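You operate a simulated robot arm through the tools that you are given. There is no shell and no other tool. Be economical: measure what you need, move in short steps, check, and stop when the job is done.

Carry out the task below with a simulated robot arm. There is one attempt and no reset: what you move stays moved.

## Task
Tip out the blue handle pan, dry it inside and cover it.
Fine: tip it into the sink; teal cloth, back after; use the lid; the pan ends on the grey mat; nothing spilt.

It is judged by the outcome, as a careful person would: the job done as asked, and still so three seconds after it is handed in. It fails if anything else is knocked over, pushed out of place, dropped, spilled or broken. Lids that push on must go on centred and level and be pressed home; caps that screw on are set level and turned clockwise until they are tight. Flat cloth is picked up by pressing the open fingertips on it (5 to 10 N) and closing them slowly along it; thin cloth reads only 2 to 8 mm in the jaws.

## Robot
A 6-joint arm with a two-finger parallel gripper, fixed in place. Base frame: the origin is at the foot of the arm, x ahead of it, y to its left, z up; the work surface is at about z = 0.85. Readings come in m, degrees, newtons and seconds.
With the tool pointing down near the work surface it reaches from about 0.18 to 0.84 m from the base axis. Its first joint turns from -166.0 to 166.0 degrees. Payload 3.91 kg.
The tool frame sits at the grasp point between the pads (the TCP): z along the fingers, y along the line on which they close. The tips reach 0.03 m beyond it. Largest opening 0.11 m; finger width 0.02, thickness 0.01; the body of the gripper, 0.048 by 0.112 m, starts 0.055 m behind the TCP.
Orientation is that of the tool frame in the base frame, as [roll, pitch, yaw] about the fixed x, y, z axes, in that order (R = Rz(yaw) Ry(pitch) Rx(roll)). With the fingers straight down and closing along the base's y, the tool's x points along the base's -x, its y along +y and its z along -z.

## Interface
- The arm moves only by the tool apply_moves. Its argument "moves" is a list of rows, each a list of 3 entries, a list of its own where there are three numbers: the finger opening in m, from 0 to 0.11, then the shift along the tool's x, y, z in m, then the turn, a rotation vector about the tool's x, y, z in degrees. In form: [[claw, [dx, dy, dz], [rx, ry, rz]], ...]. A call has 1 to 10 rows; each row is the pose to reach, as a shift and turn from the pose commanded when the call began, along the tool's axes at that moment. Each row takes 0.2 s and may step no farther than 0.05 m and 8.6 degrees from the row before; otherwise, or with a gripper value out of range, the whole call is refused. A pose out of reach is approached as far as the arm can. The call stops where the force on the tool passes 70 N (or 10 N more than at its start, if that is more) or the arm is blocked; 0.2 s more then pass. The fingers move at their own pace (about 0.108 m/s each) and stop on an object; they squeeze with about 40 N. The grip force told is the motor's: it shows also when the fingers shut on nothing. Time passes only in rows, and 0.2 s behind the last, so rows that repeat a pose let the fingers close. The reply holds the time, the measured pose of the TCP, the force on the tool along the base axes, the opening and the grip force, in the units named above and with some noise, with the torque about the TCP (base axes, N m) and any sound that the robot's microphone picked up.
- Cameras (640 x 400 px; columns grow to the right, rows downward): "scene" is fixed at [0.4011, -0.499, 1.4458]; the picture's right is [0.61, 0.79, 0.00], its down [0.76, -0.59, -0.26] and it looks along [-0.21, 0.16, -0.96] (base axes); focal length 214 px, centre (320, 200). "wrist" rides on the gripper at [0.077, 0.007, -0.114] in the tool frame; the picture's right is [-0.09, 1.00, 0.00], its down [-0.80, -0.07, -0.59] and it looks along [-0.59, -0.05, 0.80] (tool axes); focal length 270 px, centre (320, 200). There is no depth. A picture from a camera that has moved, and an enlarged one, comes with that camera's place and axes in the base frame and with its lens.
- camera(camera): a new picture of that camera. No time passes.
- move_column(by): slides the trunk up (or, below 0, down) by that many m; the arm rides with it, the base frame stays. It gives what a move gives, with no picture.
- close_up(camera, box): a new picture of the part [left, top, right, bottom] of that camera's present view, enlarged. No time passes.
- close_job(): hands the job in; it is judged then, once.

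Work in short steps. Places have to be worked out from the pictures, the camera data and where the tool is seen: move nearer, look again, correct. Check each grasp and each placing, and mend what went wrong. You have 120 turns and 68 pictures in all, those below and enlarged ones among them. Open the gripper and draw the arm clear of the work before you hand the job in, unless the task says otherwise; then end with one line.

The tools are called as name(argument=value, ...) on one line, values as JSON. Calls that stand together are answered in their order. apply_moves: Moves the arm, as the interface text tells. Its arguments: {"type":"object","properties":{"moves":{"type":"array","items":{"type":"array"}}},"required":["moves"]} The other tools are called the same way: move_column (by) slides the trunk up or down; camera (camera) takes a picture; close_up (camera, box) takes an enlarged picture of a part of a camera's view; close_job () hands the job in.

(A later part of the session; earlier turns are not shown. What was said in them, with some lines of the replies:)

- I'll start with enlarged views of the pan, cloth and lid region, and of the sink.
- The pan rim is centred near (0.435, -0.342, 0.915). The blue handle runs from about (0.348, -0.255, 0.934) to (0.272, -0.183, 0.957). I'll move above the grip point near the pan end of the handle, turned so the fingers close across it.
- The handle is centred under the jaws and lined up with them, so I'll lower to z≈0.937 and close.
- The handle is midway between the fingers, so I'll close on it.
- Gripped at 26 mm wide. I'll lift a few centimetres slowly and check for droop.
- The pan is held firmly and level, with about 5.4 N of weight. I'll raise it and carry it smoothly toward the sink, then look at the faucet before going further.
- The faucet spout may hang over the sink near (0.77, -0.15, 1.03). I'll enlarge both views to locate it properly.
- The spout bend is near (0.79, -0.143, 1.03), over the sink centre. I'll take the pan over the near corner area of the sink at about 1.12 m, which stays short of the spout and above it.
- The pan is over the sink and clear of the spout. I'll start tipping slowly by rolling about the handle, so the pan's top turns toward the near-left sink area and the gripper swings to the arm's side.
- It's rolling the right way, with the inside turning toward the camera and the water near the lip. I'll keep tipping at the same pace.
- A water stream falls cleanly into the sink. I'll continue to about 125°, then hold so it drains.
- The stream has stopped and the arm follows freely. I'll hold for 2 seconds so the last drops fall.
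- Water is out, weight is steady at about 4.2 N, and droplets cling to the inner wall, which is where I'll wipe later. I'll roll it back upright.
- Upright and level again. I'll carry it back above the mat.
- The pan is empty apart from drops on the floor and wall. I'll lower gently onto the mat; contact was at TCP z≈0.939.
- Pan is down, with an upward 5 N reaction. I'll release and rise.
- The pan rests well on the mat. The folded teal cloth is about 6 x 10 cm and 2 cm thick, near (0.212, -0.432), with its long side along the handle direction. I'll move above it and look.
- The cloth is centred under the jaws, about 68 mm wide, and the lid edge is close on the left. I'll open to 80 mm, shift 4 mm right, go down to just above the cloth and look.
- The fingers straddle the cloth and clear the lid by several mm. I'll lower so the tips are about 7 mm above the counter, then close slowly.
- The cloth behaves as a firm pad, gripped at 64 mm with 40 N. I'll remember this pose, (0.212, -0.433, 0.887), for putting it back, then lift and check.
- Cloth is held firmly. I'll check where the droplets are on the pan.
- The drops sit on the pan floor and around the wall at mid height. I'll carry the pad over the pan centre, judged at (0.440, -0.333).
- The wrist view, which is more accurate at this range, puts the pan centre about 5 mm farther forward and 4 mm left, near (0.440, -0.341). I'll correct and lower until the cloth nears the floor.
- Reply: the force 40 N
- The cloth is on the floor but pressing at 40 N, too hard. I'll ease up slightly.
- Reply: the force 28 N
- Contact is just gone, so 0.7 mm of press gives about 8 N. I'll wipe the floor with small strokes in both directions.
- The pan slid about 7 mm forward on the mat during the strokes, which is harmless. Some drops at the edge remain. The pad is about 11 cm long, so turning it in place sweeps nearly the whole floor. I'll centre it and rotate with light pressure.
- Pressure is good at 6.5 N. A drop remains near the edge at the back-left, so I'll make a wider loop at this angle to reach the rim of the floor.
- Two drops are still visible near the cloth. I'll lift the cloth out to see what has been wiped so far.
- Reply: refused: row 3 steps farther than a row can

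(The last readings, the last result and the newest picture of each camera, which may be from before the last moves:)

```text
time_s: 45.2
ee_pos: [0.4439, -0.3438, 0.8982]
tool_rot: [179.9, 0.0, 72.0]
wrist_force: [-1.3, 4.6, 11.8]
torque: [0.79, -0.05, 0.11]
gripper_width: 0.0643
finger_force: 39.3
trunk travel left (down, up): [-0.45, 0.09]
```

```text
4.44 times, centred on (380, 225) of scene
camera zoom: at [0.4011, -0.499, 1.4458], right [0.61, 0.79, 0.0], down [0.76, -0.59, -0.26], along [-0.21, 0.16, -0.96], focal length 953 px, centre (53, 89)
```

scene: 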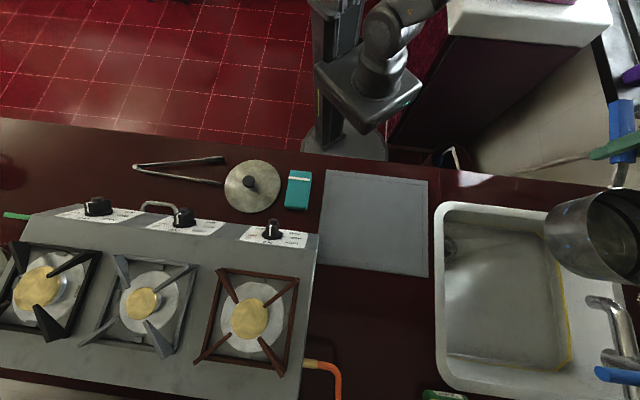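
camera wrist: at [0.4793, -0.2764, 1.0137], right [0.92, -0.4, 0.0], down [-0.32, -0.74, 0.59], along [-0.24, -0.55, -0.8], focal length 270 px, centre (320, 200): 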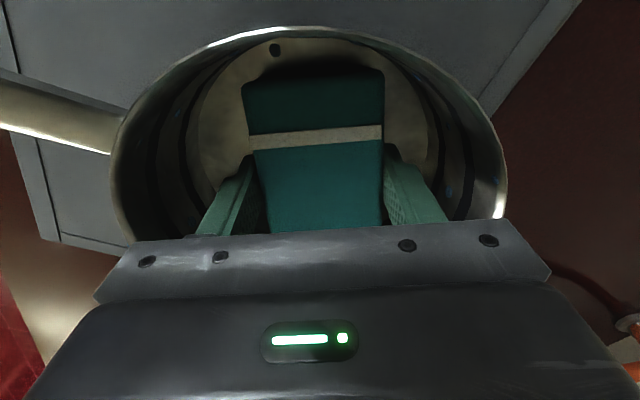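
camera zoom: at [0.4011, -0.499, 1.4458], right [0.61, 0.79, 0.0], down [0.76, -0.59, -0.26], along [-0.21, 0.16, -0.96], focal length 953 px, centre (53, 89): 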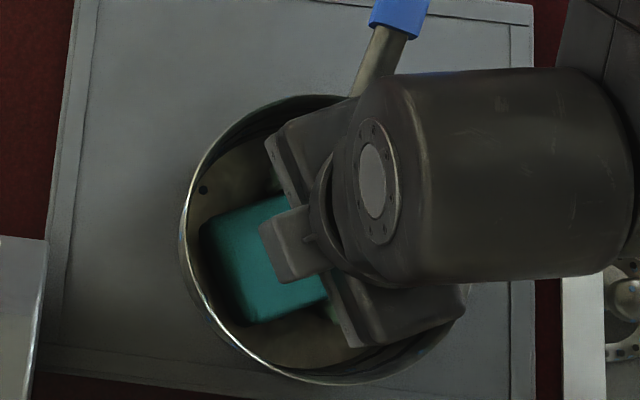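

Rubbing has turned the pan a little, since the handle now points about 20° differently. I'll lift out in smaller steps and inspect.

apply_moves(moves=[[0.05, [0, 0, -0.02], [0, 0, 0]], [0.05, [0, 0, -0.06], [0, 0, 0]], [0.05, [0, 0, -0.1], [0, 0, 0]], [0.05, [0, 0.01, -0.13], [0, 0, 0]], [0.05, [0, 0.05, -0.13], [0, 0, 0]], [0.05, [0, 0.09, -0.13], [0, 0, 0]], [0.05, [0, 0.13, -0.13], [0, 0, 0]], [0.05, [0, 0.16, -0.13], [0, 0, 0]], [0.05, [0, 0.16, -0.13], [0, 0, 0]]])

close_up(camera="scene", box=[330, 180, 430, 270])

```text
time_s: 47.2
ee_pos: [0.5981, -0.3928, 1.0275]
tool_rot: [-180.0, 0.1, 71.7]
wrist_force: [-0.1, 0.7, 0.1]
torque: [-0.01, 0.0, -0.01]
gripper_width: 0.0643
finger_force: 39.9
trunk travel left (down, up): [-0.45, 0.09]
```

```text
4.44 times, centred on (380, 225) of scene
camera zoom: at [0.4011, -0.499, 1.4458], right [0.61, 0.79, 0.0], down [0.76, -0.59, -0.26], along [-0.21, 0.16, -0.96], focal length 953 px, centre (53, 89)
```

zoom: 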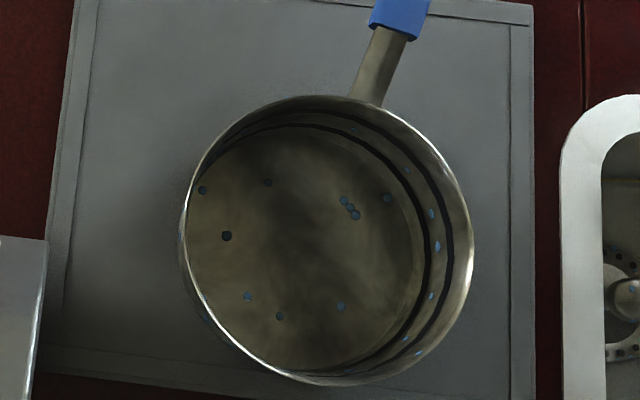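

None of the drops have gone. The torque readings put the contact only at the pad's back edge, about 5 cm behind the TCP, so the pad is probably tilted in the jaws and only an edge rubbed. I'll look at it from both cameras.

close_up(camera="scene", box=[380, 220, 540, 340])

camera(camera="wrist")

```text
3.33 times, centred on (460, 280) of scene
camera zoom: at [0.4011, -0.499, 1.4458], right [0.61, 0.79, 0.0], down [0.76, -0.59, -0.26], along [-0.21, 0.16, -0.96], focal length 715 px, centre (-147, -67)
```

zoom: 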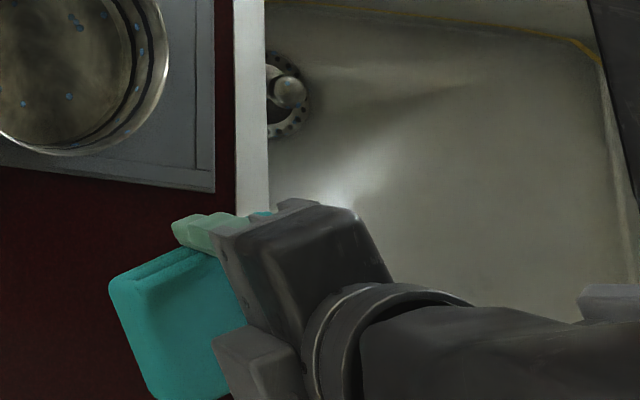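

```text
28 pictures are left
camera wrist: at [0.6285, -0.3229, 1.1427], right [0.92, -0.4, 0.0], down [-0.32, -0.74, 0.59], along [-0.24, -0.55, -0.8], focal length 270 px, centre (320, 200)
```

wrist: 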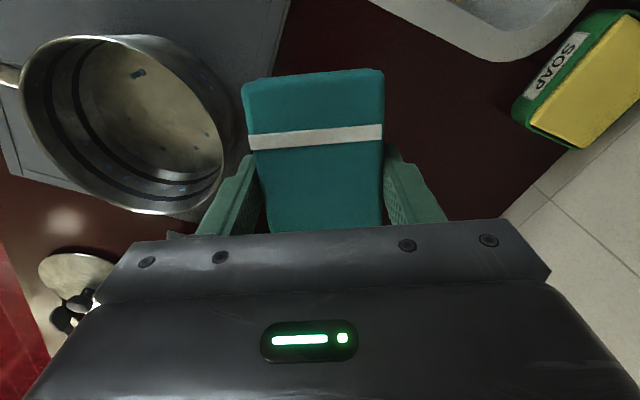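

I'll go back over the pan, whose centre is now about (0.446, -0.352), and lower to just above the floor. Then I'll find the tool tilt that makes the pad sit flat, using the torque.

apply_moves(moves=[[0.05, [-0.001, -0.03, 0], [0, 0, 0]], [0.05, [-0.002, -0.07, 0], [0, 0, 0]], [0.05, [-0.003, -0.11, 0], [0, 0, 0]], [0.05, [-0.004, -0.145, 0], [0, 0, 0]], [0.05, [-0.004, -0.157, 0.01], [0, 0, 0]], [0.05, [-0.004, -0.157, 0.05], [0, 0, 0]], [0.05, [-0.004, -0.157, 0.09], [0, 0, 0]], [0.05, [-0.004, -0.157, 0.12], [0, 0, 0]], [0.05, [-0.004, -0.157, 0.125], [0, 0, 0]], [0.05, [-0.004, -0.157, 0.1285], [0, 0, 0]]])

```text
time_s: 49.4
ee_pos: [0.4446, -0.3498, 0.9021]
tool_rot: [179.6, 0.3, 71.8]
wrist_force: [-4.7, 2.4, 48.5]
torque: [0.29, 0.34, 0.31]
gripper_width: 0.0651
finger_force: 40.3
trunk travel left (down, up): [-0.45, 0.09]
```

Contact is now centred under the pad, but at 48 N it's too hard. I'll ease to about 10–15 N.

apply_moves(moves=[[0.05, [0, 0, -0.001], [0, 0, 0]], [0.05, [0, 0, -0.002], [0, 0, 0]], [0.05, [0, 0, -0.002], [0, 0, 0]]])

camera(camera="wrist")

```text
time_s: 50.2
ee_pos: [0.4445, -0.3498, 0.9025]
tool_rot: [179.9, 0.0, 71.7]
wrist_force: [-3.4, -0.7, 31.1]
torque: [0.81, -0.29, -0.04]
gripper_width: 0.0641
finger_force: 40.2
trunk travel left (down, up): [-0.45, 0.09]
```

```text
27 pictures are left
camera wrist: at [0.4754, -0.2794, 1.0172], right [0.92, -0.4, 0.0], down [-0.32, -0.74, 0.59], along [-0.23, -0.55, -0.8], focal length 270 px, centre (320, 200)
```

wrist: 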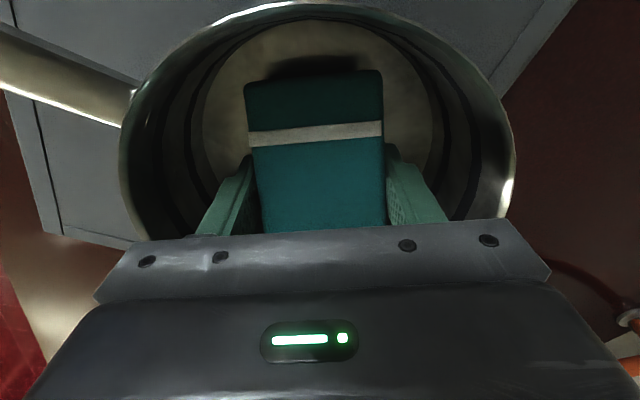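

No drops are visible around the pad now. I'll ease another millimetre and make slow strokes here.

apply_moves(moves=[[0.05, [0, 0, -0.001], [0, 0, 0]], [0.05, [0.005, 0, -0.001], [0, 0, 0]], [0.05, [0.01, 0, -0.001], [0, 0, 0]], [0.05, [0.005, 0.007, -0.001], [0, 0, 0]], [0.05, [0, 0.012, -0.001], [0, 0, 0]], [0.05, [-0.006, 0.006, -0.001], [0, 0, 0]], [0.05, [-0.01, 0, -0.001], [0, 0, 0]], [0.05, [-0.006, -0.006, -0.001], [0, 0, 0]], [0.05, [0, -0.012, -0.001], [0, 0, 0]], [0.05, [0, 0, -0.001], [0, 0, 0]]])

close_up(camera="scene", box=[330, 180, 430, 270])

```text
time_s: 52.4
ee_pos: [0.4458, -0.3489, 0.9025]
tool_rot: [-179.9, -0.1, 71.8]
wrist_force: [-11.2, -3.0, 10.3]
torque: [0.42, -0.06, 0.4]
gripper_width: 0.0644
finger_force: 39.8
trunk travel left (down, up): [-0.45, 0.09]
```

```text
4.44 times, centred on (380, 225) of scene
camera zoom: at [0.4011, -0.499, 1.4458], right [0.61, 0.79, 0.0], down [0.76, -0.59, -0.26], along [-0.21, 0.16, -0.96], focal length 953 px, centre (53, 89)
```

zoom: 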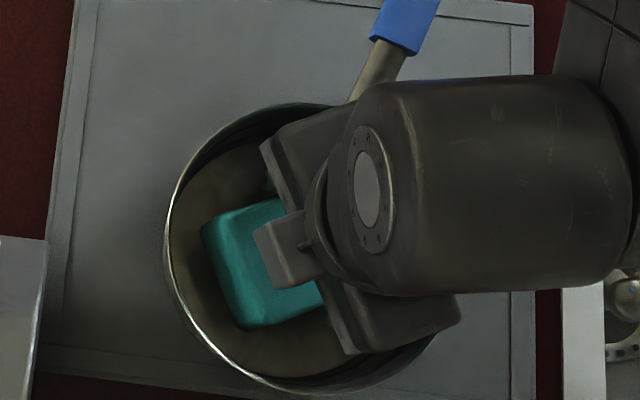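

The drop that was visible at the left edge has gone too. I'll lift the cloth out and inspect the inside.

apply_moves(moves=[[0.05, [0, 0, -0.02], [0, 0, 0]], [0.05, [0, 0, -0.06], [0, 0, 0]], [0.05, [0, 0, -0.1], [0, 0, 0]], [0.05, [0, 0.01, -0.13], [0, 0, 0]], [0.05, [0, 0.05, -0.13], [0, 0, 0]], [0.05, [0, 0.09, -0.13], [0, 0, 0]], [0.05, [0, 0.13, -0.13], [0, 0, 0]], [0.05, [0, 0.16, -0.13], [0, 0, 0]], [0.05, [0, 0.16, -0.13], [0, 0, 0]]])

close_up(camera="scene", box=[330, 180, 430, 270])

camera(camera="wrist")

```text
time_s: 54.4
ee_pos: [0.6006, -0.4016, 1.0312]
tool_rot: [180.0, 0.0, 71.8]
wrist_force: [-0.5, -0.3, -1.1]
torque: [-0.01, 0.01, 0.02]
gripper_width: 0.064
finger_force: 40.4
trunk travel left (down, up): [-0.45, 0.09]
```

```text
4.44 times, centred on (380, 225) of scene
camera zoom: at [0.4011, -0.499, 1.4458], right [0.61, 0.79, 0.0], down [0.76, -0.59, -0.26], along [-0.21, 0.16, -0.96], focal length 953 px, centre (53, 89)
```

zoom: 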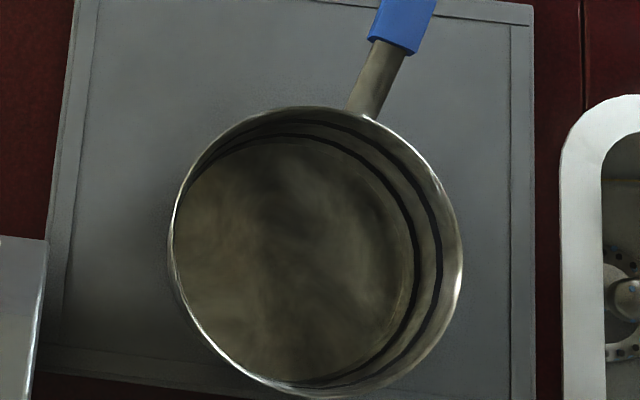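

```text
24 pictures are left
camera wrist: at [0.6313, -0.3319, 1.1461], right [0.92, -0.4, 0.0], down [-0.32, -0.74, 0.59], along [-0.24, -0.55, -0.8], focal length 270 px, centre (320, 200)
```

wrist: 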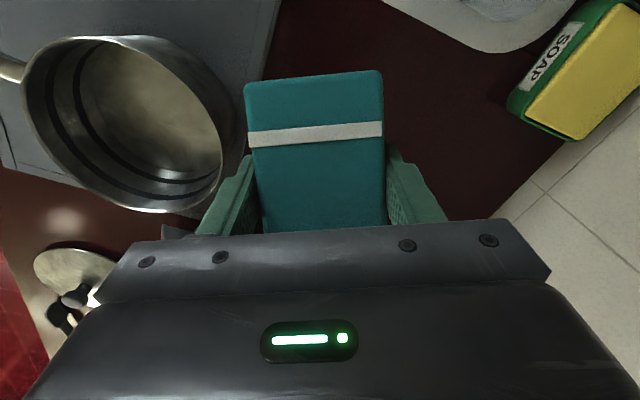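

The inside is dry and no drops remain. Now I'll return the cloth, carrying it over the mat back toward its place while turning the tool to its original yaw.

apply_moves(moves=[[0.05, [0.002, -0.03, 0], [0, 0, -6]], [0.05, [0.005, -0.07, 0], [0, 0, -14]], [0.05, [0.007, -0.11, 0], [0, 0, -22]], [0.05, [0.009, -0.15, 0], [0, 0, -30]], [0.05, [0.0117, -0.194, 0], [0, 0, -38]], [0.05, [-0.0154, -0.2215, 0], [0, 0, -46]], [0.05, [-0.0425, -0.249, 0], [0, 0, -54]], [0.05, [-0.0697, -0.2765, 0], [0, 0, -61]], [0.05, [-0.0697, -0.2765, 0], [0, 0, -64]]])

```text
time_s: 56.4
ee_pos: [0.3131, -0.3794, 1.0325]
tool_rot: [180.0, 0.0, 135.9]
wrist_force: [0.2, 0.5, -0.9]
torque: [0.01, -0.02, -0.01]
gripper_width: 0.0641
finger_force: 40.3
trunk travel left (down, up): [-0.45, 0.09]
```

Next I'll go to just above the original spot, pausing at z≈0.92.

apply_moves(moves=[[0.05, [0.01, -0.03, 0], [0, 0, 0]], [0.05, [0.022, -0.07, 0], [0, 0, 0]], [0.05, [0.035, -0.108, 0], [0, 0, 0]], [0.05, [0.035, -0.108, 0.03], [0, 0, 0]], [0.05, [0.035, -0.108, 0.07], [0, 0, 0]], [0.05, [0.035, -0.108, 0.105], [0, 0, 0]], [0.05, [0.035, -0.108, 0.115], [0, 0, 0]], [0.05, [0.035, -0.108, 0.115], [0, 0, 0]]])

camera(camera="wrist")

```text
time_s: 58.2
ee_pos: [0.2138, -0.4325, 0.918]
tool_rot: [-179.9, 0.1, 135.7]
wrist_force: [0.1, -0.7, -1.2]
torque: [-0.01, 0.0, 0.02]
gripper_width: 0.0644
finger_force: 39.9
trunk travel left (down, up): [-0.45, 0.09]
```

```text
23 pictures are left
camera wrist: at [0.1637, -0.3747, 1.0328], right [0.76, 0.65, 0.0], down [0.52, -0.61, 0.59], along [0.39, -0.45, -0.8], focal length 270 px, centre (320, 200)
```

wrist: 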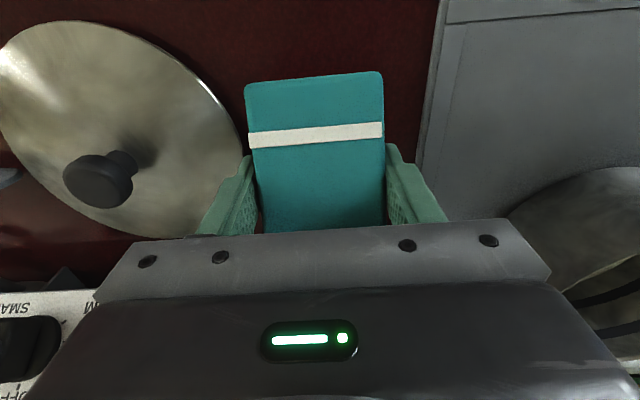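

The spot is clear. I'll lower in small steps until contact.

apply_moves(moves=[[0.05, [0, 0, 0.012], [0, 0, 0]], [0.05, [0, 0, 0.019], [0, 0, 0]], [0.05, [0, 0, 0.023], [0, 0, 0]], [0.05, [0, 0, 0.0245], [0, 0, 0]], [0.05, [0, 0, 0.0245], [0, 0, 0]]])

```text
time_s: 59.4
ee_pos: [0.2142, -0.4337, 0.8929]
tool_rot: [-180.0, 0.1, 135.7]
wrist_force: [0.3, -0.5, -0.7]
torque: [0.0, 0.04, 0.01]
gripper_width: 0.0641
finger_force: 40.0
trunk travel left (down, up): [-0.45, 0.09]
```

apply_moves(moves=[[0.05, [0, 0, 0.0015], [0, 0, 0]], [0.05, [0, 0, 0.003], [0, 0, 0]], [0.05, [0, 0, 0.004], [0, 0, 0]], [0.05, [0, 0, 0.004], [0, 0, 0]]])

```text
time_s: 60.4
ee_pos: [0.2146, -0.4331, 0.8899]
tool_rot: [-179.9, 0.2, 135.8]
wrist_force: [-0.1, -3.4, 30.3]
torque: [0.83, 0.73, 0.0]
gripper_width: 0.0642
finger_force: 39.6
trunk travel left (down, up): [-0.45, 0.09]
```

It's on the counter. I'll ease up slightly, open gently to 80 mm and rise.

apply_moves(moves=[[0.05, [0, 0, -0.0015], [0, 0, 0]], [0.066, [0, 0, -0.0015], [0, 0, 0]], [0.072, [0, 0, -0.0015], [0, 0, 0]], [0.08, [0, 0, -0.0015], [0, 0, 0]], [0.08, [0, 0, -0.0015], [0, 0, 0]], [0.08, [0, 0, -0.02], [0, 0, 0]], [0.08, [0, 0, -0.06], [0, 0, 0]], [0.08, [0, 0, -0.1], [0, 0, 0]], [0.08, [0, 0, -0.14], [0, 0, 0]], [0.08, [0, 0, -0.14], [0, 0, 0]]])

camera(camera="wrist")

close_up(camera="scene", box=[200, 120, 440, 280])

```text
time_s: 62.6
ee_pos: [0.2175, -0.4318, 1.0268]
tool_rot: [180.0, 0.0, 135.7]
wrist_force: [0.0, -0.1, 0.0]
torque: [0.02, -0.01, -0.03]
gripper_width: 0.0799
finger_force: 0.1
trunk travel left (down, up): [-0.45, 0.09]
```

```text
22 pictures are left
camera wrist: at [0.1664, -0.3737, 1.1425], right [0.76, 0.65, 0.0], down [0.52, -0.61, 0.59], along [0.39, -0.45, -0.8], focal length 270 px, centre (320, 200)
```

wrist: 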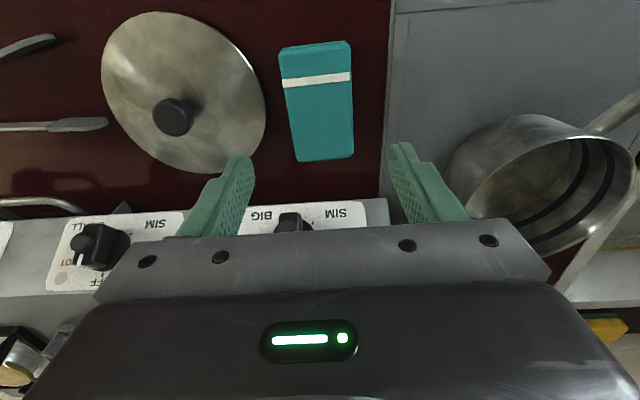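

```text
2.50 times, centred on (320, 200) of scene
camera zoom: at [0.4011, -0.499, 1.4458], right [0.61, 0.79, 0.0], down [0.76, -0.59, -0.26], along [-0.21, 0.16, -0.96], focal length 536 px, centre (320, 200)
```

zoom: 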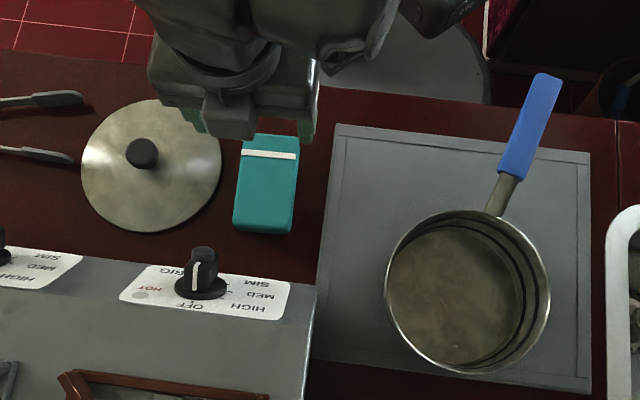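

The cloth is back in its place, flat. For the lid, the knob is near (0.121, -0.527) with its top at about z 0.90. I'll move above it and look.

apply_moves(moves=[[0.07, [0, -0.03, 0], [0, 0, 0]], [0.07, [0.001, -0.07, 0], [0, 0, 0]], [0.07, [0.002, -0.11, 0], [0, 0, 0]], [0.07, [0.0026, -0.135, 0.02], [0, 0, 0]], [0.07, [0.0026, -0.135, 0.03], [0, 0, 0]], [0.07, [0.0026, -0.135, 0.03], [0, 0, 0]]])

camera(camera="wrist")

close_up(camera="scene", box=[200, 120, 360, 240])

```text
time_s: 64.0
ee_pos: [0.1172, -0.5285, 0.9995]
tool_rot: [180.0, -0.1, 135.8]
wrist_force: [-0.6, 1.0, -0.2]
torque: [0.0, -0.04, 0.01]
gripper_width: 0.07
finger_force: 0.2
trunk travel left (down, up): [-0.45, 0.09]
```

```text
20 pictures are left
camera wrist: at [0.0664, -0.4704, 1.1154], right [0.76, 0.65, 0.0], down [0.52, -0.61, 0.59], along [0.39, -0.45, -0.8], focal length 270 px, centre (320, 200)
```

wrist: 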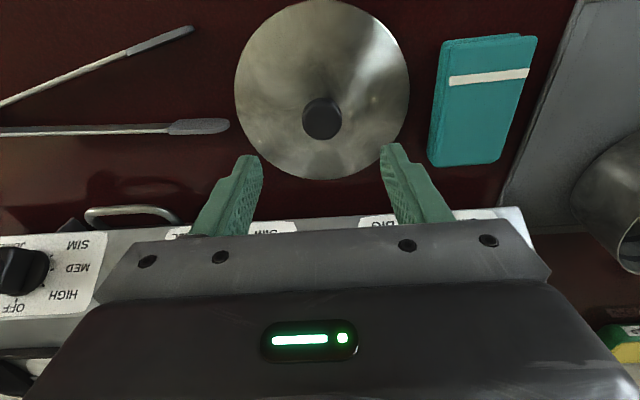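

```text
3.33 times, centred on (280, 180) of scene
camera zoom: at [0.4011, -0.499, 1.4458], right [0.61, 0.79, 0.0], down [0.76, -0.59, -0.26], along [-0.21, 0.16, -0.96], focal length 715 px, centre (453, 267)
```

zoom: 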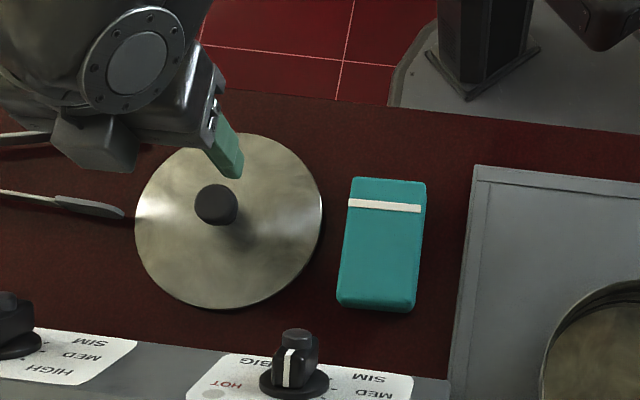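

The knob is exactly under the TCP. I'll open to 60 mm, lower to z≈0.906, and check before closing.

apply_moves(moves=[[0.06, [0, 0, 0.04], [0, 0, 0]], [0.06, [0, 0, 0.075], [0, 0, 0]], [0.06, [0, 0, 0.09], [0, 0, 0]], [0.06, [0, 0, 0.094], [0, 0, 0]], [0.06, [0, 0, 0.094], [0, 0, 0]]])

close_up(camera="wrist", box=[160, 40, 480, 240])

```text
time_s: 65.2
ee_pos: [0.1191, -0.5277, 0.9034]
tool_rot: [180.0, 0.0, 135.7]
wrist_force: [-0.7, -0.8, -0.4]
torque: [0.01, 0.01, 0.02]
gripper_width: 0.0601
finger_force: 0.0
trunk travel left (down, up): [-0.45, 0.09]
```

```text
2.00 times, centred on (320, 140) of wrist
camera zoom: at [0.0681, -0.4692, 1.0194], right [0.76, 0.65, 0.0], down [0.52, -0.61, 0.59], along [0.39, -0.45, -0.8], focal length 541 px, centre (320, 320)
```

zoom: 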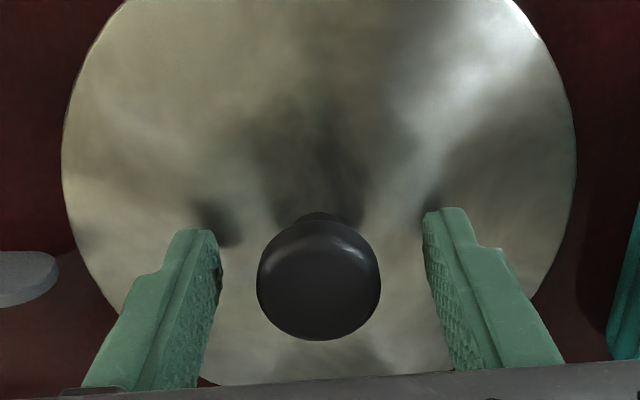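

The knob sits well between the fingers, its top about 8 mm below the TCP. I'll lower 5 mm more and close.

apply_moves(moves=[[0.06, [0, -0.001, 0.003], [0, 0, 0]], [0.06, [0, -0.001, 0.005], [0, 0, 0]], [0.05, [0, -0.001, 0.005], [0, 0, 0]], [0.04, [0, -0.001, 0.005], [0, 0, 0]], [0.03, [0, -0.001, 0.005], [0, 0, 0]], [0.02, [0, -0.001, 0.005], [0, 0, 0]], [0.02, [0, -0.001, 0.005], [0, 0, 0]]])

```text
time_s: 66.8
ee_pos: [0.1166, -0.5287, 0.8995]
tool_rot: [-179.9, 0.1, 135.6]
wrist_force: [0.4, 0.9, -0.7]
torque: [0.02, 0.01, 0.02]
gripper_width: 0.033
finger_force: 39.9
trunk travel left (down, up): [-0.45, 0.09]
```

Knob gripped at 33 mm. I'll lift.

apply_moves(moves=[[0.02, [0, 0, -0.01], [0, 0, 0]], [0.02, [0, 0, -0.03], [0, 0, 0]], [0.02, [0, 0, -0.07], [0, 0, 0]], [0.02, [0, 0, -0.11], [0, 0, 0]], [0.02, [0, 0, -0.15], [0, 0, 0]], [0.02, [0, 0, -0.15], [0, 0, 0]]])

camera(camera="wrist")

camera(camera="scene")

```text
time_s: 68.2
ee_pos: [0.118, -0.5307, 1.0483]
tool_rot: [-180.0, 0.1, 135.7]
wrist_force: [0.3, -0.6, -0.6]
torque: [0.04, 0.0, 0.02]
gripper_width: 0.0333
finger_force: 40.1
trunk travel left (down, up): [-0.45, 0.09]
```

```text
17 pictures are left
camera wrist: at [0.0669, -0.4724, 1.1644], right [0.76, 0.65, 0.0], down [0.52, -0.61, 0.59], along [0.39, -0.45, -0.8], focal length 270 px, centre (320, 200)
```

wrist: 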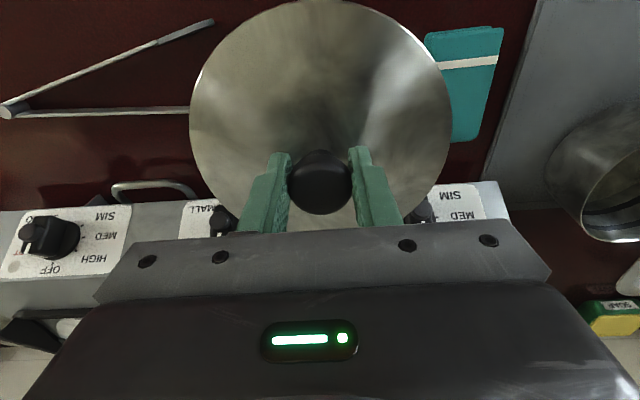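

```text
16 pictures are left
```

scene: 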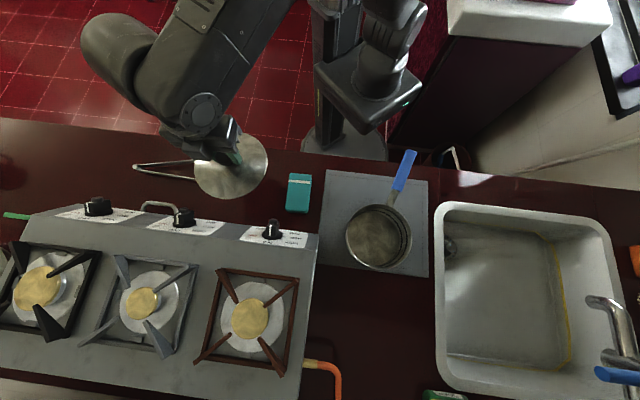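

The lid is held and level. I'll carry it at about 1.08 m, first sideways along the counter's length, then forward over the pan near (0.448, -0.360).

apply_moves(moves=[[0.02, [0, 0.01, -0.02], [0, 0, 0]], [0.02, [0, 0.045, -0.035], [0, 0, 0]], [0.02, [0, 0.09, -0.035], [0, 0, 0]], [0.02, [0, 0.135, -0.035], [0, 0, 0]], [0.02, [0, 0.18, -0.035], [0, 0, 0]], [0.02, [-0.01, 0.225, -0.035], [0, 0, 0]], [0.02, [-0.03, 0.265, -0.035], [0, 0, 0]], [0.02, [-0.055, 0.3, -0.035], [0, 0, 0]], [0.02, [-0.085, 0.335, -0.035], [0, 0, 0]], [0.02, [-0.1175, 0.353, -0.035], [0, 0, 0]]])

apply_moves(moves=[[0.02, [0, 0, 0.02], [0, 0, 0]], [0.02, [0, 0, 0.05], [0, 0, 0]], [0.02, [0, 0, 0.065], [0, 0, 0]], [0.02, [0, 0, 0.065], [0, 0, 0]]])

camera(camera="wrist")

close_up(camera="scene", box=[310, 150, 450, 280])

```text
time_s: 70.4
ee_pos: [0.4512, -0.3609, 1.0829]
tool_rot: [180.0, -0.1, 135.8]
wrist_force: [0.6, 0.3, -0.1]
torque: [0.0, 0.0, -0.04]
gripper_width: 0.0331
finger_force: 39.7
trunk travel left (down, up): [-0.45, 0.09]
```

```text
time_s: 71.4
ee_pos: [0.4479, -0.3596, 1.0196]
tool_rot: [-180.0, 0.1, 135.6]
wrist_force: [-0.4, 0.3, -1.6]
torque: [-0.03, 0.02, -0.01]
gripper_width: 0.0331
finger_force: 39.4
trunk travel left (down, up): [-0.45, 0.09]
```

```text
15 pictures are left
camera wrist: at [0.3968, -0.3014, 1.1353], right [0.76, 0.65, 0.0], down [0.52, -0.61, 0.59], along [0.39, -0.45, -0.8], focal length 270 px, centre (320, 200)
```

wrist: 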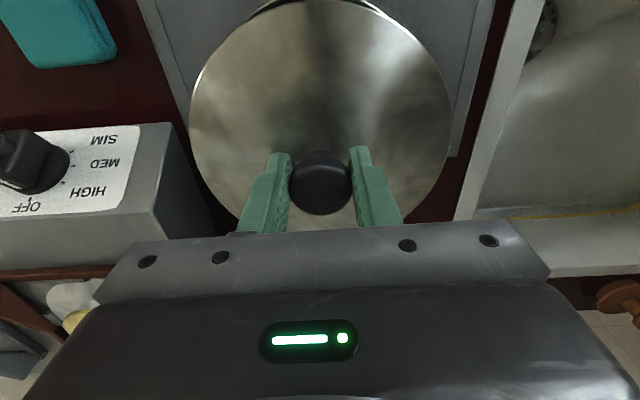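

```text
3.08 times, centred on (380, 215) of scene
camera zoom: at [0.4011, -0.499, 1.4458], right [0.61, 0.79, 0.0], down [0.76, -0.59, -0.26], along [-0.21, 0.16, -0.96], focal length 660 px, centre (135, 154)
```

zoom: 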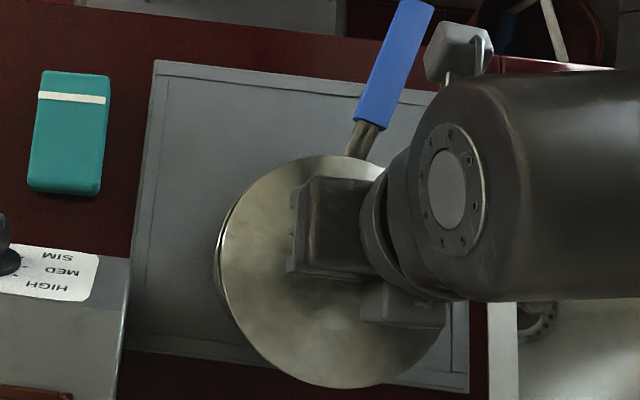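

The lid is about 5 cm above the rim. I'll lower to about 1 cm above it and compare the edges from both cameras.

apply_moves(moves=[[0.02, [0, 0, 0.015], [0, 0, 0]], [0.02, [0, 0, 0.028], [0, 0, 0]], [0.02, [0, 0, 0.034], [0, 0, 0]], [0.02, [0, 0, 0.034], [0, 0, 0]]])

camera(camera="wrist")

close_up(camera="scene", box=[330, 180, 430, 270])

```text
time_s: 72.4
ee_pos: [0.4473, -0.3586, 0.9847]
tool_rot: [-180.0, 0.0, 135.7]
wrist_force: [-0.6, -0.4, -0.3]
torque: [0.05, 0.0, -0.01]
gripper_width: 0.0329
finger_force: 40.4
trunk travel left (down, up): [-0.45, 0.09]
```

```text
13 pictures are left
camera wrist: at [0.3963, -0.3007, 1.1002], right [0.76, 0.65, 0.0], down [0.52, -0.61, 0.59], along [0.39, -0.45, -0.8], focal length 270 px, centre (320, 200)
```

wrist: 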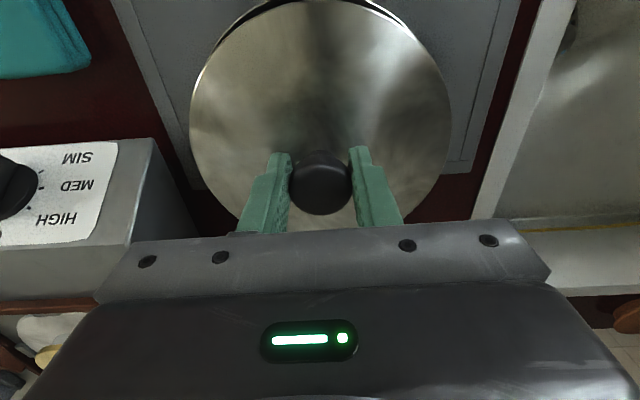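

```text
4.44 times, centred on (380, 225) of scene
camera zoom: at [0.4011, -0.499, 1.4458], right [0.61, 0.79, 0.0], down [0.76, -0.59, -0.26], along [-0.21, 0.16, -0.96], focal length 953 px, centre (53, 89)
```

zoom: 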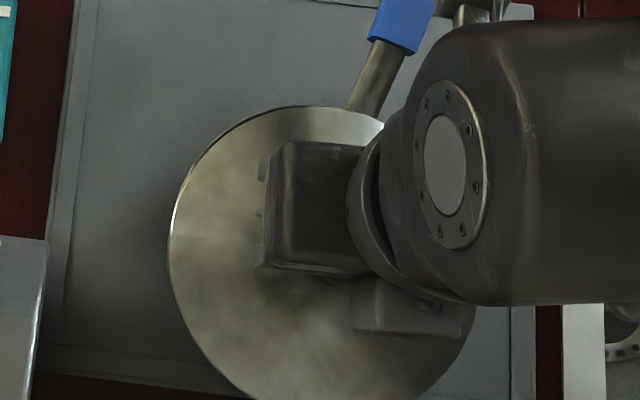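

Both views agree the lid should move about 4–5 mm toward the handle side, tool +x. I'll correct and recheck.

apply_moves(moves=[[0.02, [0.0045, -0.001, 0], [0, 0, 0]], [0.02, [0.0045, -0.001, 0.004], [0, 0, 0]], [0.02, [0.0045, -0.001, 0.004], [0, 0, 0]]])

close_up(camera="wrist", box=[170, 0, 470, 190])

close_up(camera="scene", box=[330, 180, 430, 290])

```text
time_s: 73.2
ee_pos: [0.4425, -0.3555, 0.9812]
tool_rot: [-180.0, 0.0, 135.6]
wrist_force: [0.2, 0.6, -1.4]
torque: [0.02, 0.02, -0.03]
gripper_width: 0.033
finger_force: 40.1
trunk travel left (down, up): [-0.45, 0.09]
```

```text
2.11 times, centred on (320, 95) of wrist
camera zoom: at [0.3924, -0.2983, 1.096], right [0.76, 0.65, 0.0], down [0.52, -0.61, 0.59], along [0.39, -0.45, -0.8], focal length 569 px, centre (320, 421)
```

zoom: 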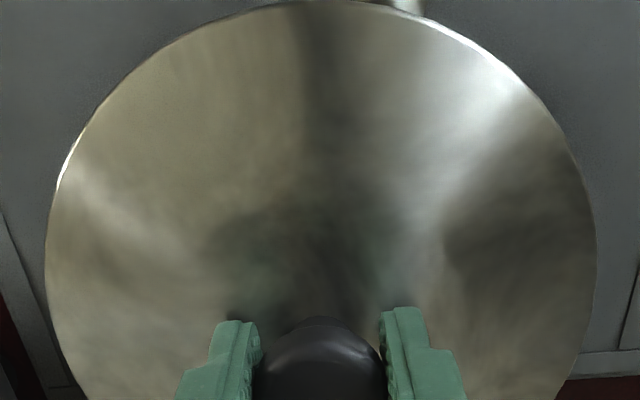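

```text
3.64 times, centred on (380, 235) of scene
camera zoom: at [0.4011, -0.499, 1.4458], right [0.61, 0.79, 0.0], down [0.76, -0.59, -0.26], along [-0.21, 0.16, -0.96], focal length 780 px, centre (102, 73)
```

zoom: 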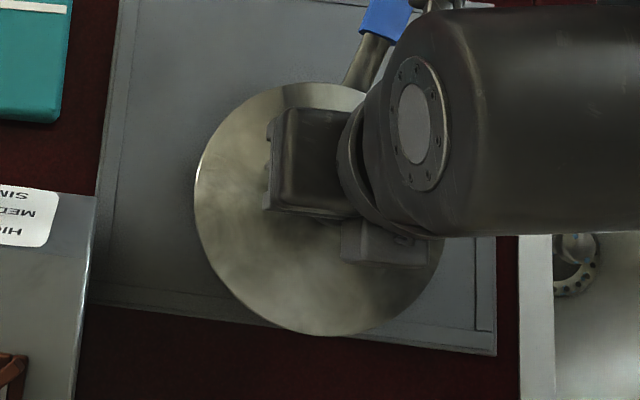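

Alignment is nearly right; a thin sliver still shows on the handle side, so I'll nudge 1.5 mm more and lower slowly until it touches.

apply_moves(moves=[[0.02, [0.0015, -0.0005, 0.002], [0, 0, 0]], [0.02, [0.0015, -0.0005, 0.005], [0, 0, 0]], [0.02, [0.0015, -0.0005, 0.008], [0, 0, 0]], [0.02, [0.0015, -0.0005, 0.01], [0, 0, 0]], [0.02, [0.0015, -0.0005, 0.01], [0, 0, 0]]])

```text
time_s: 74.4
ee_pos: [0.4406, -0.3541, 0.9739]
tool_rot: [179.9, 0.1, 135.7]
wrist_force: [-1.8, -4.3, 20.9]
torque: [0.27, 0.76, -0.02]
gripper_width: 0.033
finger_force: 40.2
trunk travel left (down, up): [-0.45, 0.09]
```

Touching at about 21 N, with the contact biased toward the handle side. I'll ease off and look at how the edge sits.

apply_moves(moves=[[0.02, [0, 0, -0.0012], [0, 0, 0]], [0.02, [0, 0, -0.0012], [0, 0, 0]]])

camera(camera="wrist")

close_up(camera="scene", box=[335, 190, 425, 280])

```text
time_s: 75.0
ee_pos: [0.4428, -0.3548, 0.9738]
tool_rot: [-179.9, 0.1, 135.7]
wrist_force: [-0.9, -3.4, 21.3]
torque: [-0.49, -0.22, -0.01]
gripper_width: 0.0331
finger_force: 40.1
trunk travel left (down, up): [-0.45, 0.09]
```

```text
9 pictures are left
camera wrist: at [0.3909, -0.297, 1.0889], right [0.76, 0.65, 0.0], down [0.52, -0.61, 0.6], along [0.39, -0.45, -0.8], focal length 270 px, centre (320, 200)
```

wrist: 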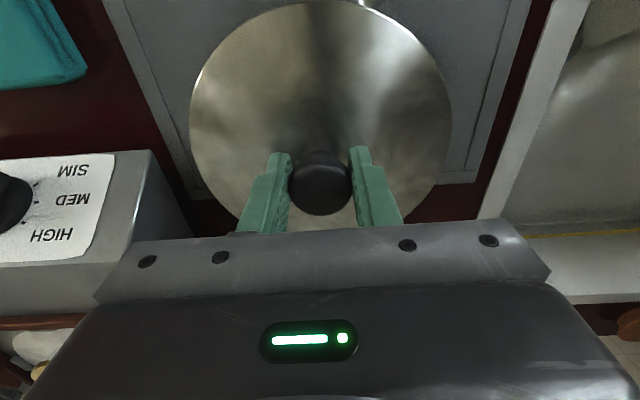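

```text
4.44 times, centred on (380, 235) of scene
camera zoom: at [0.4011, -0.499, 1.4458], right [0.61, 0.79, 0.0], down [0.76, -0.59, -0.26], along [-0.21, 0.16, -0.96], focal length 953 px, centre (53, 44)
```

zoom: 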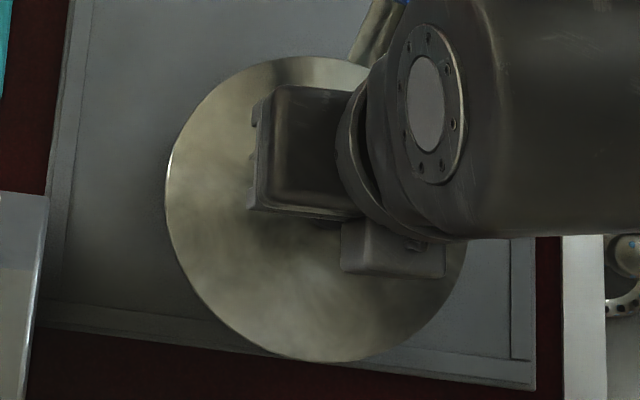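

The lid edge now coincides with the rim within about 1 mm in both views, and the contact torque is small. I'll press down a bit to make sure it is home.

apply_moves(moves=[[0.02, [0, 0, 0.001], [0, 0, 0]], [0.02, [0, 0, 0.002], [0, 0, 0]], [0.02, [0, 0, 0.002], [0, 0, 0]]])

```text
time_s: 75.8
ee_pos: [0.4421, -0.3552, 0.9728]
tool_rot: [179.9, 0.3, 135.8]
wrist_force: [3.0, -6.1, 37.1]
torque: [-0.34, -0.03, 0.03]
gripper_width: 0.0329
finger_force: 40.5
trunk travel left (down, up): [-0.45, 0.09]
```

Firm, centred resistance at 37 N with no further travel, so it's seated. I'll ease off, open and rise.

apply_moves(moves=[[0.02, [0, 0, -0.001], [0, 0, 0]], [0.02, [0, 0, -0.0025], [0, 0, 0]], [0.036, [0, 0, -0.0025], [0, 0, 0]], [0.045, [0, 0, -0.0025], [0, 0, 0]], [0.06, [0, 0, -0.0025], [0, 0, 0]], [0.06, [0, 0, -0.0025], [0, 0, 0]], [0.06, [0, 0, -0.02], [0, 0, 0]], [0.06, [0, 0, -0.06], [0, 0, 0]], [0.06, [0, 0, -0.1], [0, 0, 0]], [0.06, [0, 0, -0.14], [0, 0, 0]]])

camera(camera="wrist")

```text
time_s: 78.0
ee_pos: [0.4419, -0.3555, 1.1101]
tool_rot: [180.0, -0.1, 135.7]
wrist_force: [-1.5, -0.2, -0.4]
torque: [-0.01, 0.0, -0.01]
gripper_width: 0.0598
finger_force: 0.1
trunk travel left (down, up): [-0.45, 0.09]
```

```text
7 pictures are left
camera wrist: at [0.3908, -0.2971, 1.2243], right [0.76, 0.65, 0.0], down [0.52, -0.61, 0.59], along [0.39, -0.45, -0.8], focal length 270 px, centre (320, 200)
```

wrist: 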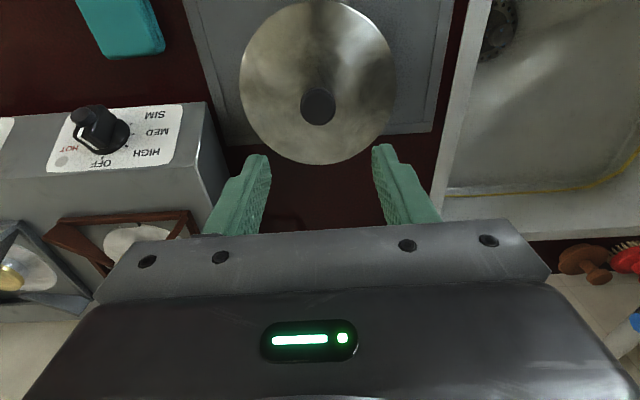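

The lid stays on. I'll draw the arm clear and check from the scene camera.

apply_moves(moves=[[0.06, [0.03, 0.02, -0.03], [0, 0, 0]], [0.06, [0.06, 0.05, -0.05], [0, 0, 0]], [0.06, [0.1, 0.075, -0.06], [0, 0, 0]], [0.06, [0.13, 0.1, -0.06], [0, 0, 0]], [0.06, [0.16, 0.125, -0.06], [0, 0, 0]], [0.06, [0.16, 0.16, -0.06], [0, 0, 0]], [0.06, [0.16, 0.2, -0.06], [0, 0, 0]], [0.06, [0.16, 0.2, -0.06], [0, 0, 0]]])

camera(camera="scene")

close_up(camera="scene", box=[280, 150, 440, 290])

```text
time_s: 79.8
ee_pos: [0.4701, -0.1021, 1.1688]
tool_rot: [180.0, 0.0, 135.7]
wrist_force: [0.7, 0.6, -0.4]
torque: [0.0, 0.03, 0.01]
gripper_width: 0.0601
finger_force: 0.2
trunk travel left (down, up): [-0.45, 0.09]
```

```text
6 pictures are left
```

scene: 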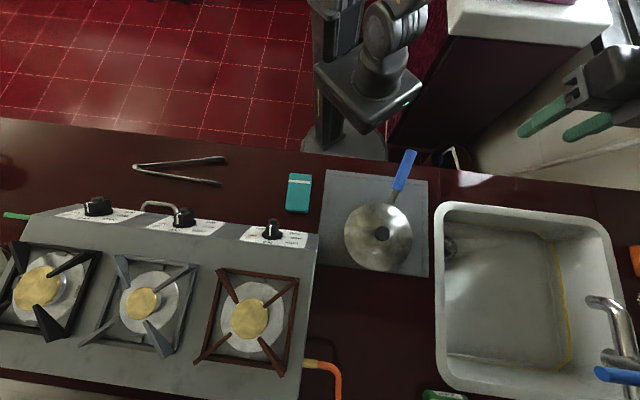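

```text
2.86 times, centred on (360, 220) of scene
camera zoom: at [0.4011, -0.499, 1.4458], right [0.61, 0.79, 0.0], down [0.76, -0.59, -0.26], along [-0.21, 0.16, -0.96], focal length 613 px, centre (206, 143)
```

zoom: 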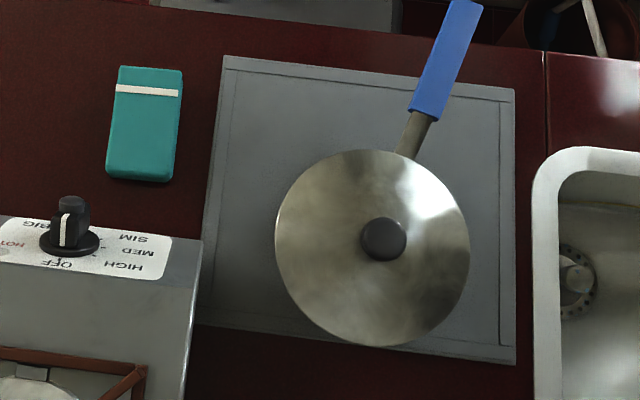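

The covered pan is on the mat, the lid is centred and level, the cloth is back, nothing else moved, and the arm is clear. I'll hand in.

close_job()

```text
The job is handed in.
```

I tipped the blue-handled pan into the sink, wiped it until no drops showed inside, and put the teal cloth back within about 5 mm of where it was. I covered the pan with its lid, and it's on the grey mat, slid about 2 cm and turned about 17° from where it started. I saw nothing spilt or knocked over.
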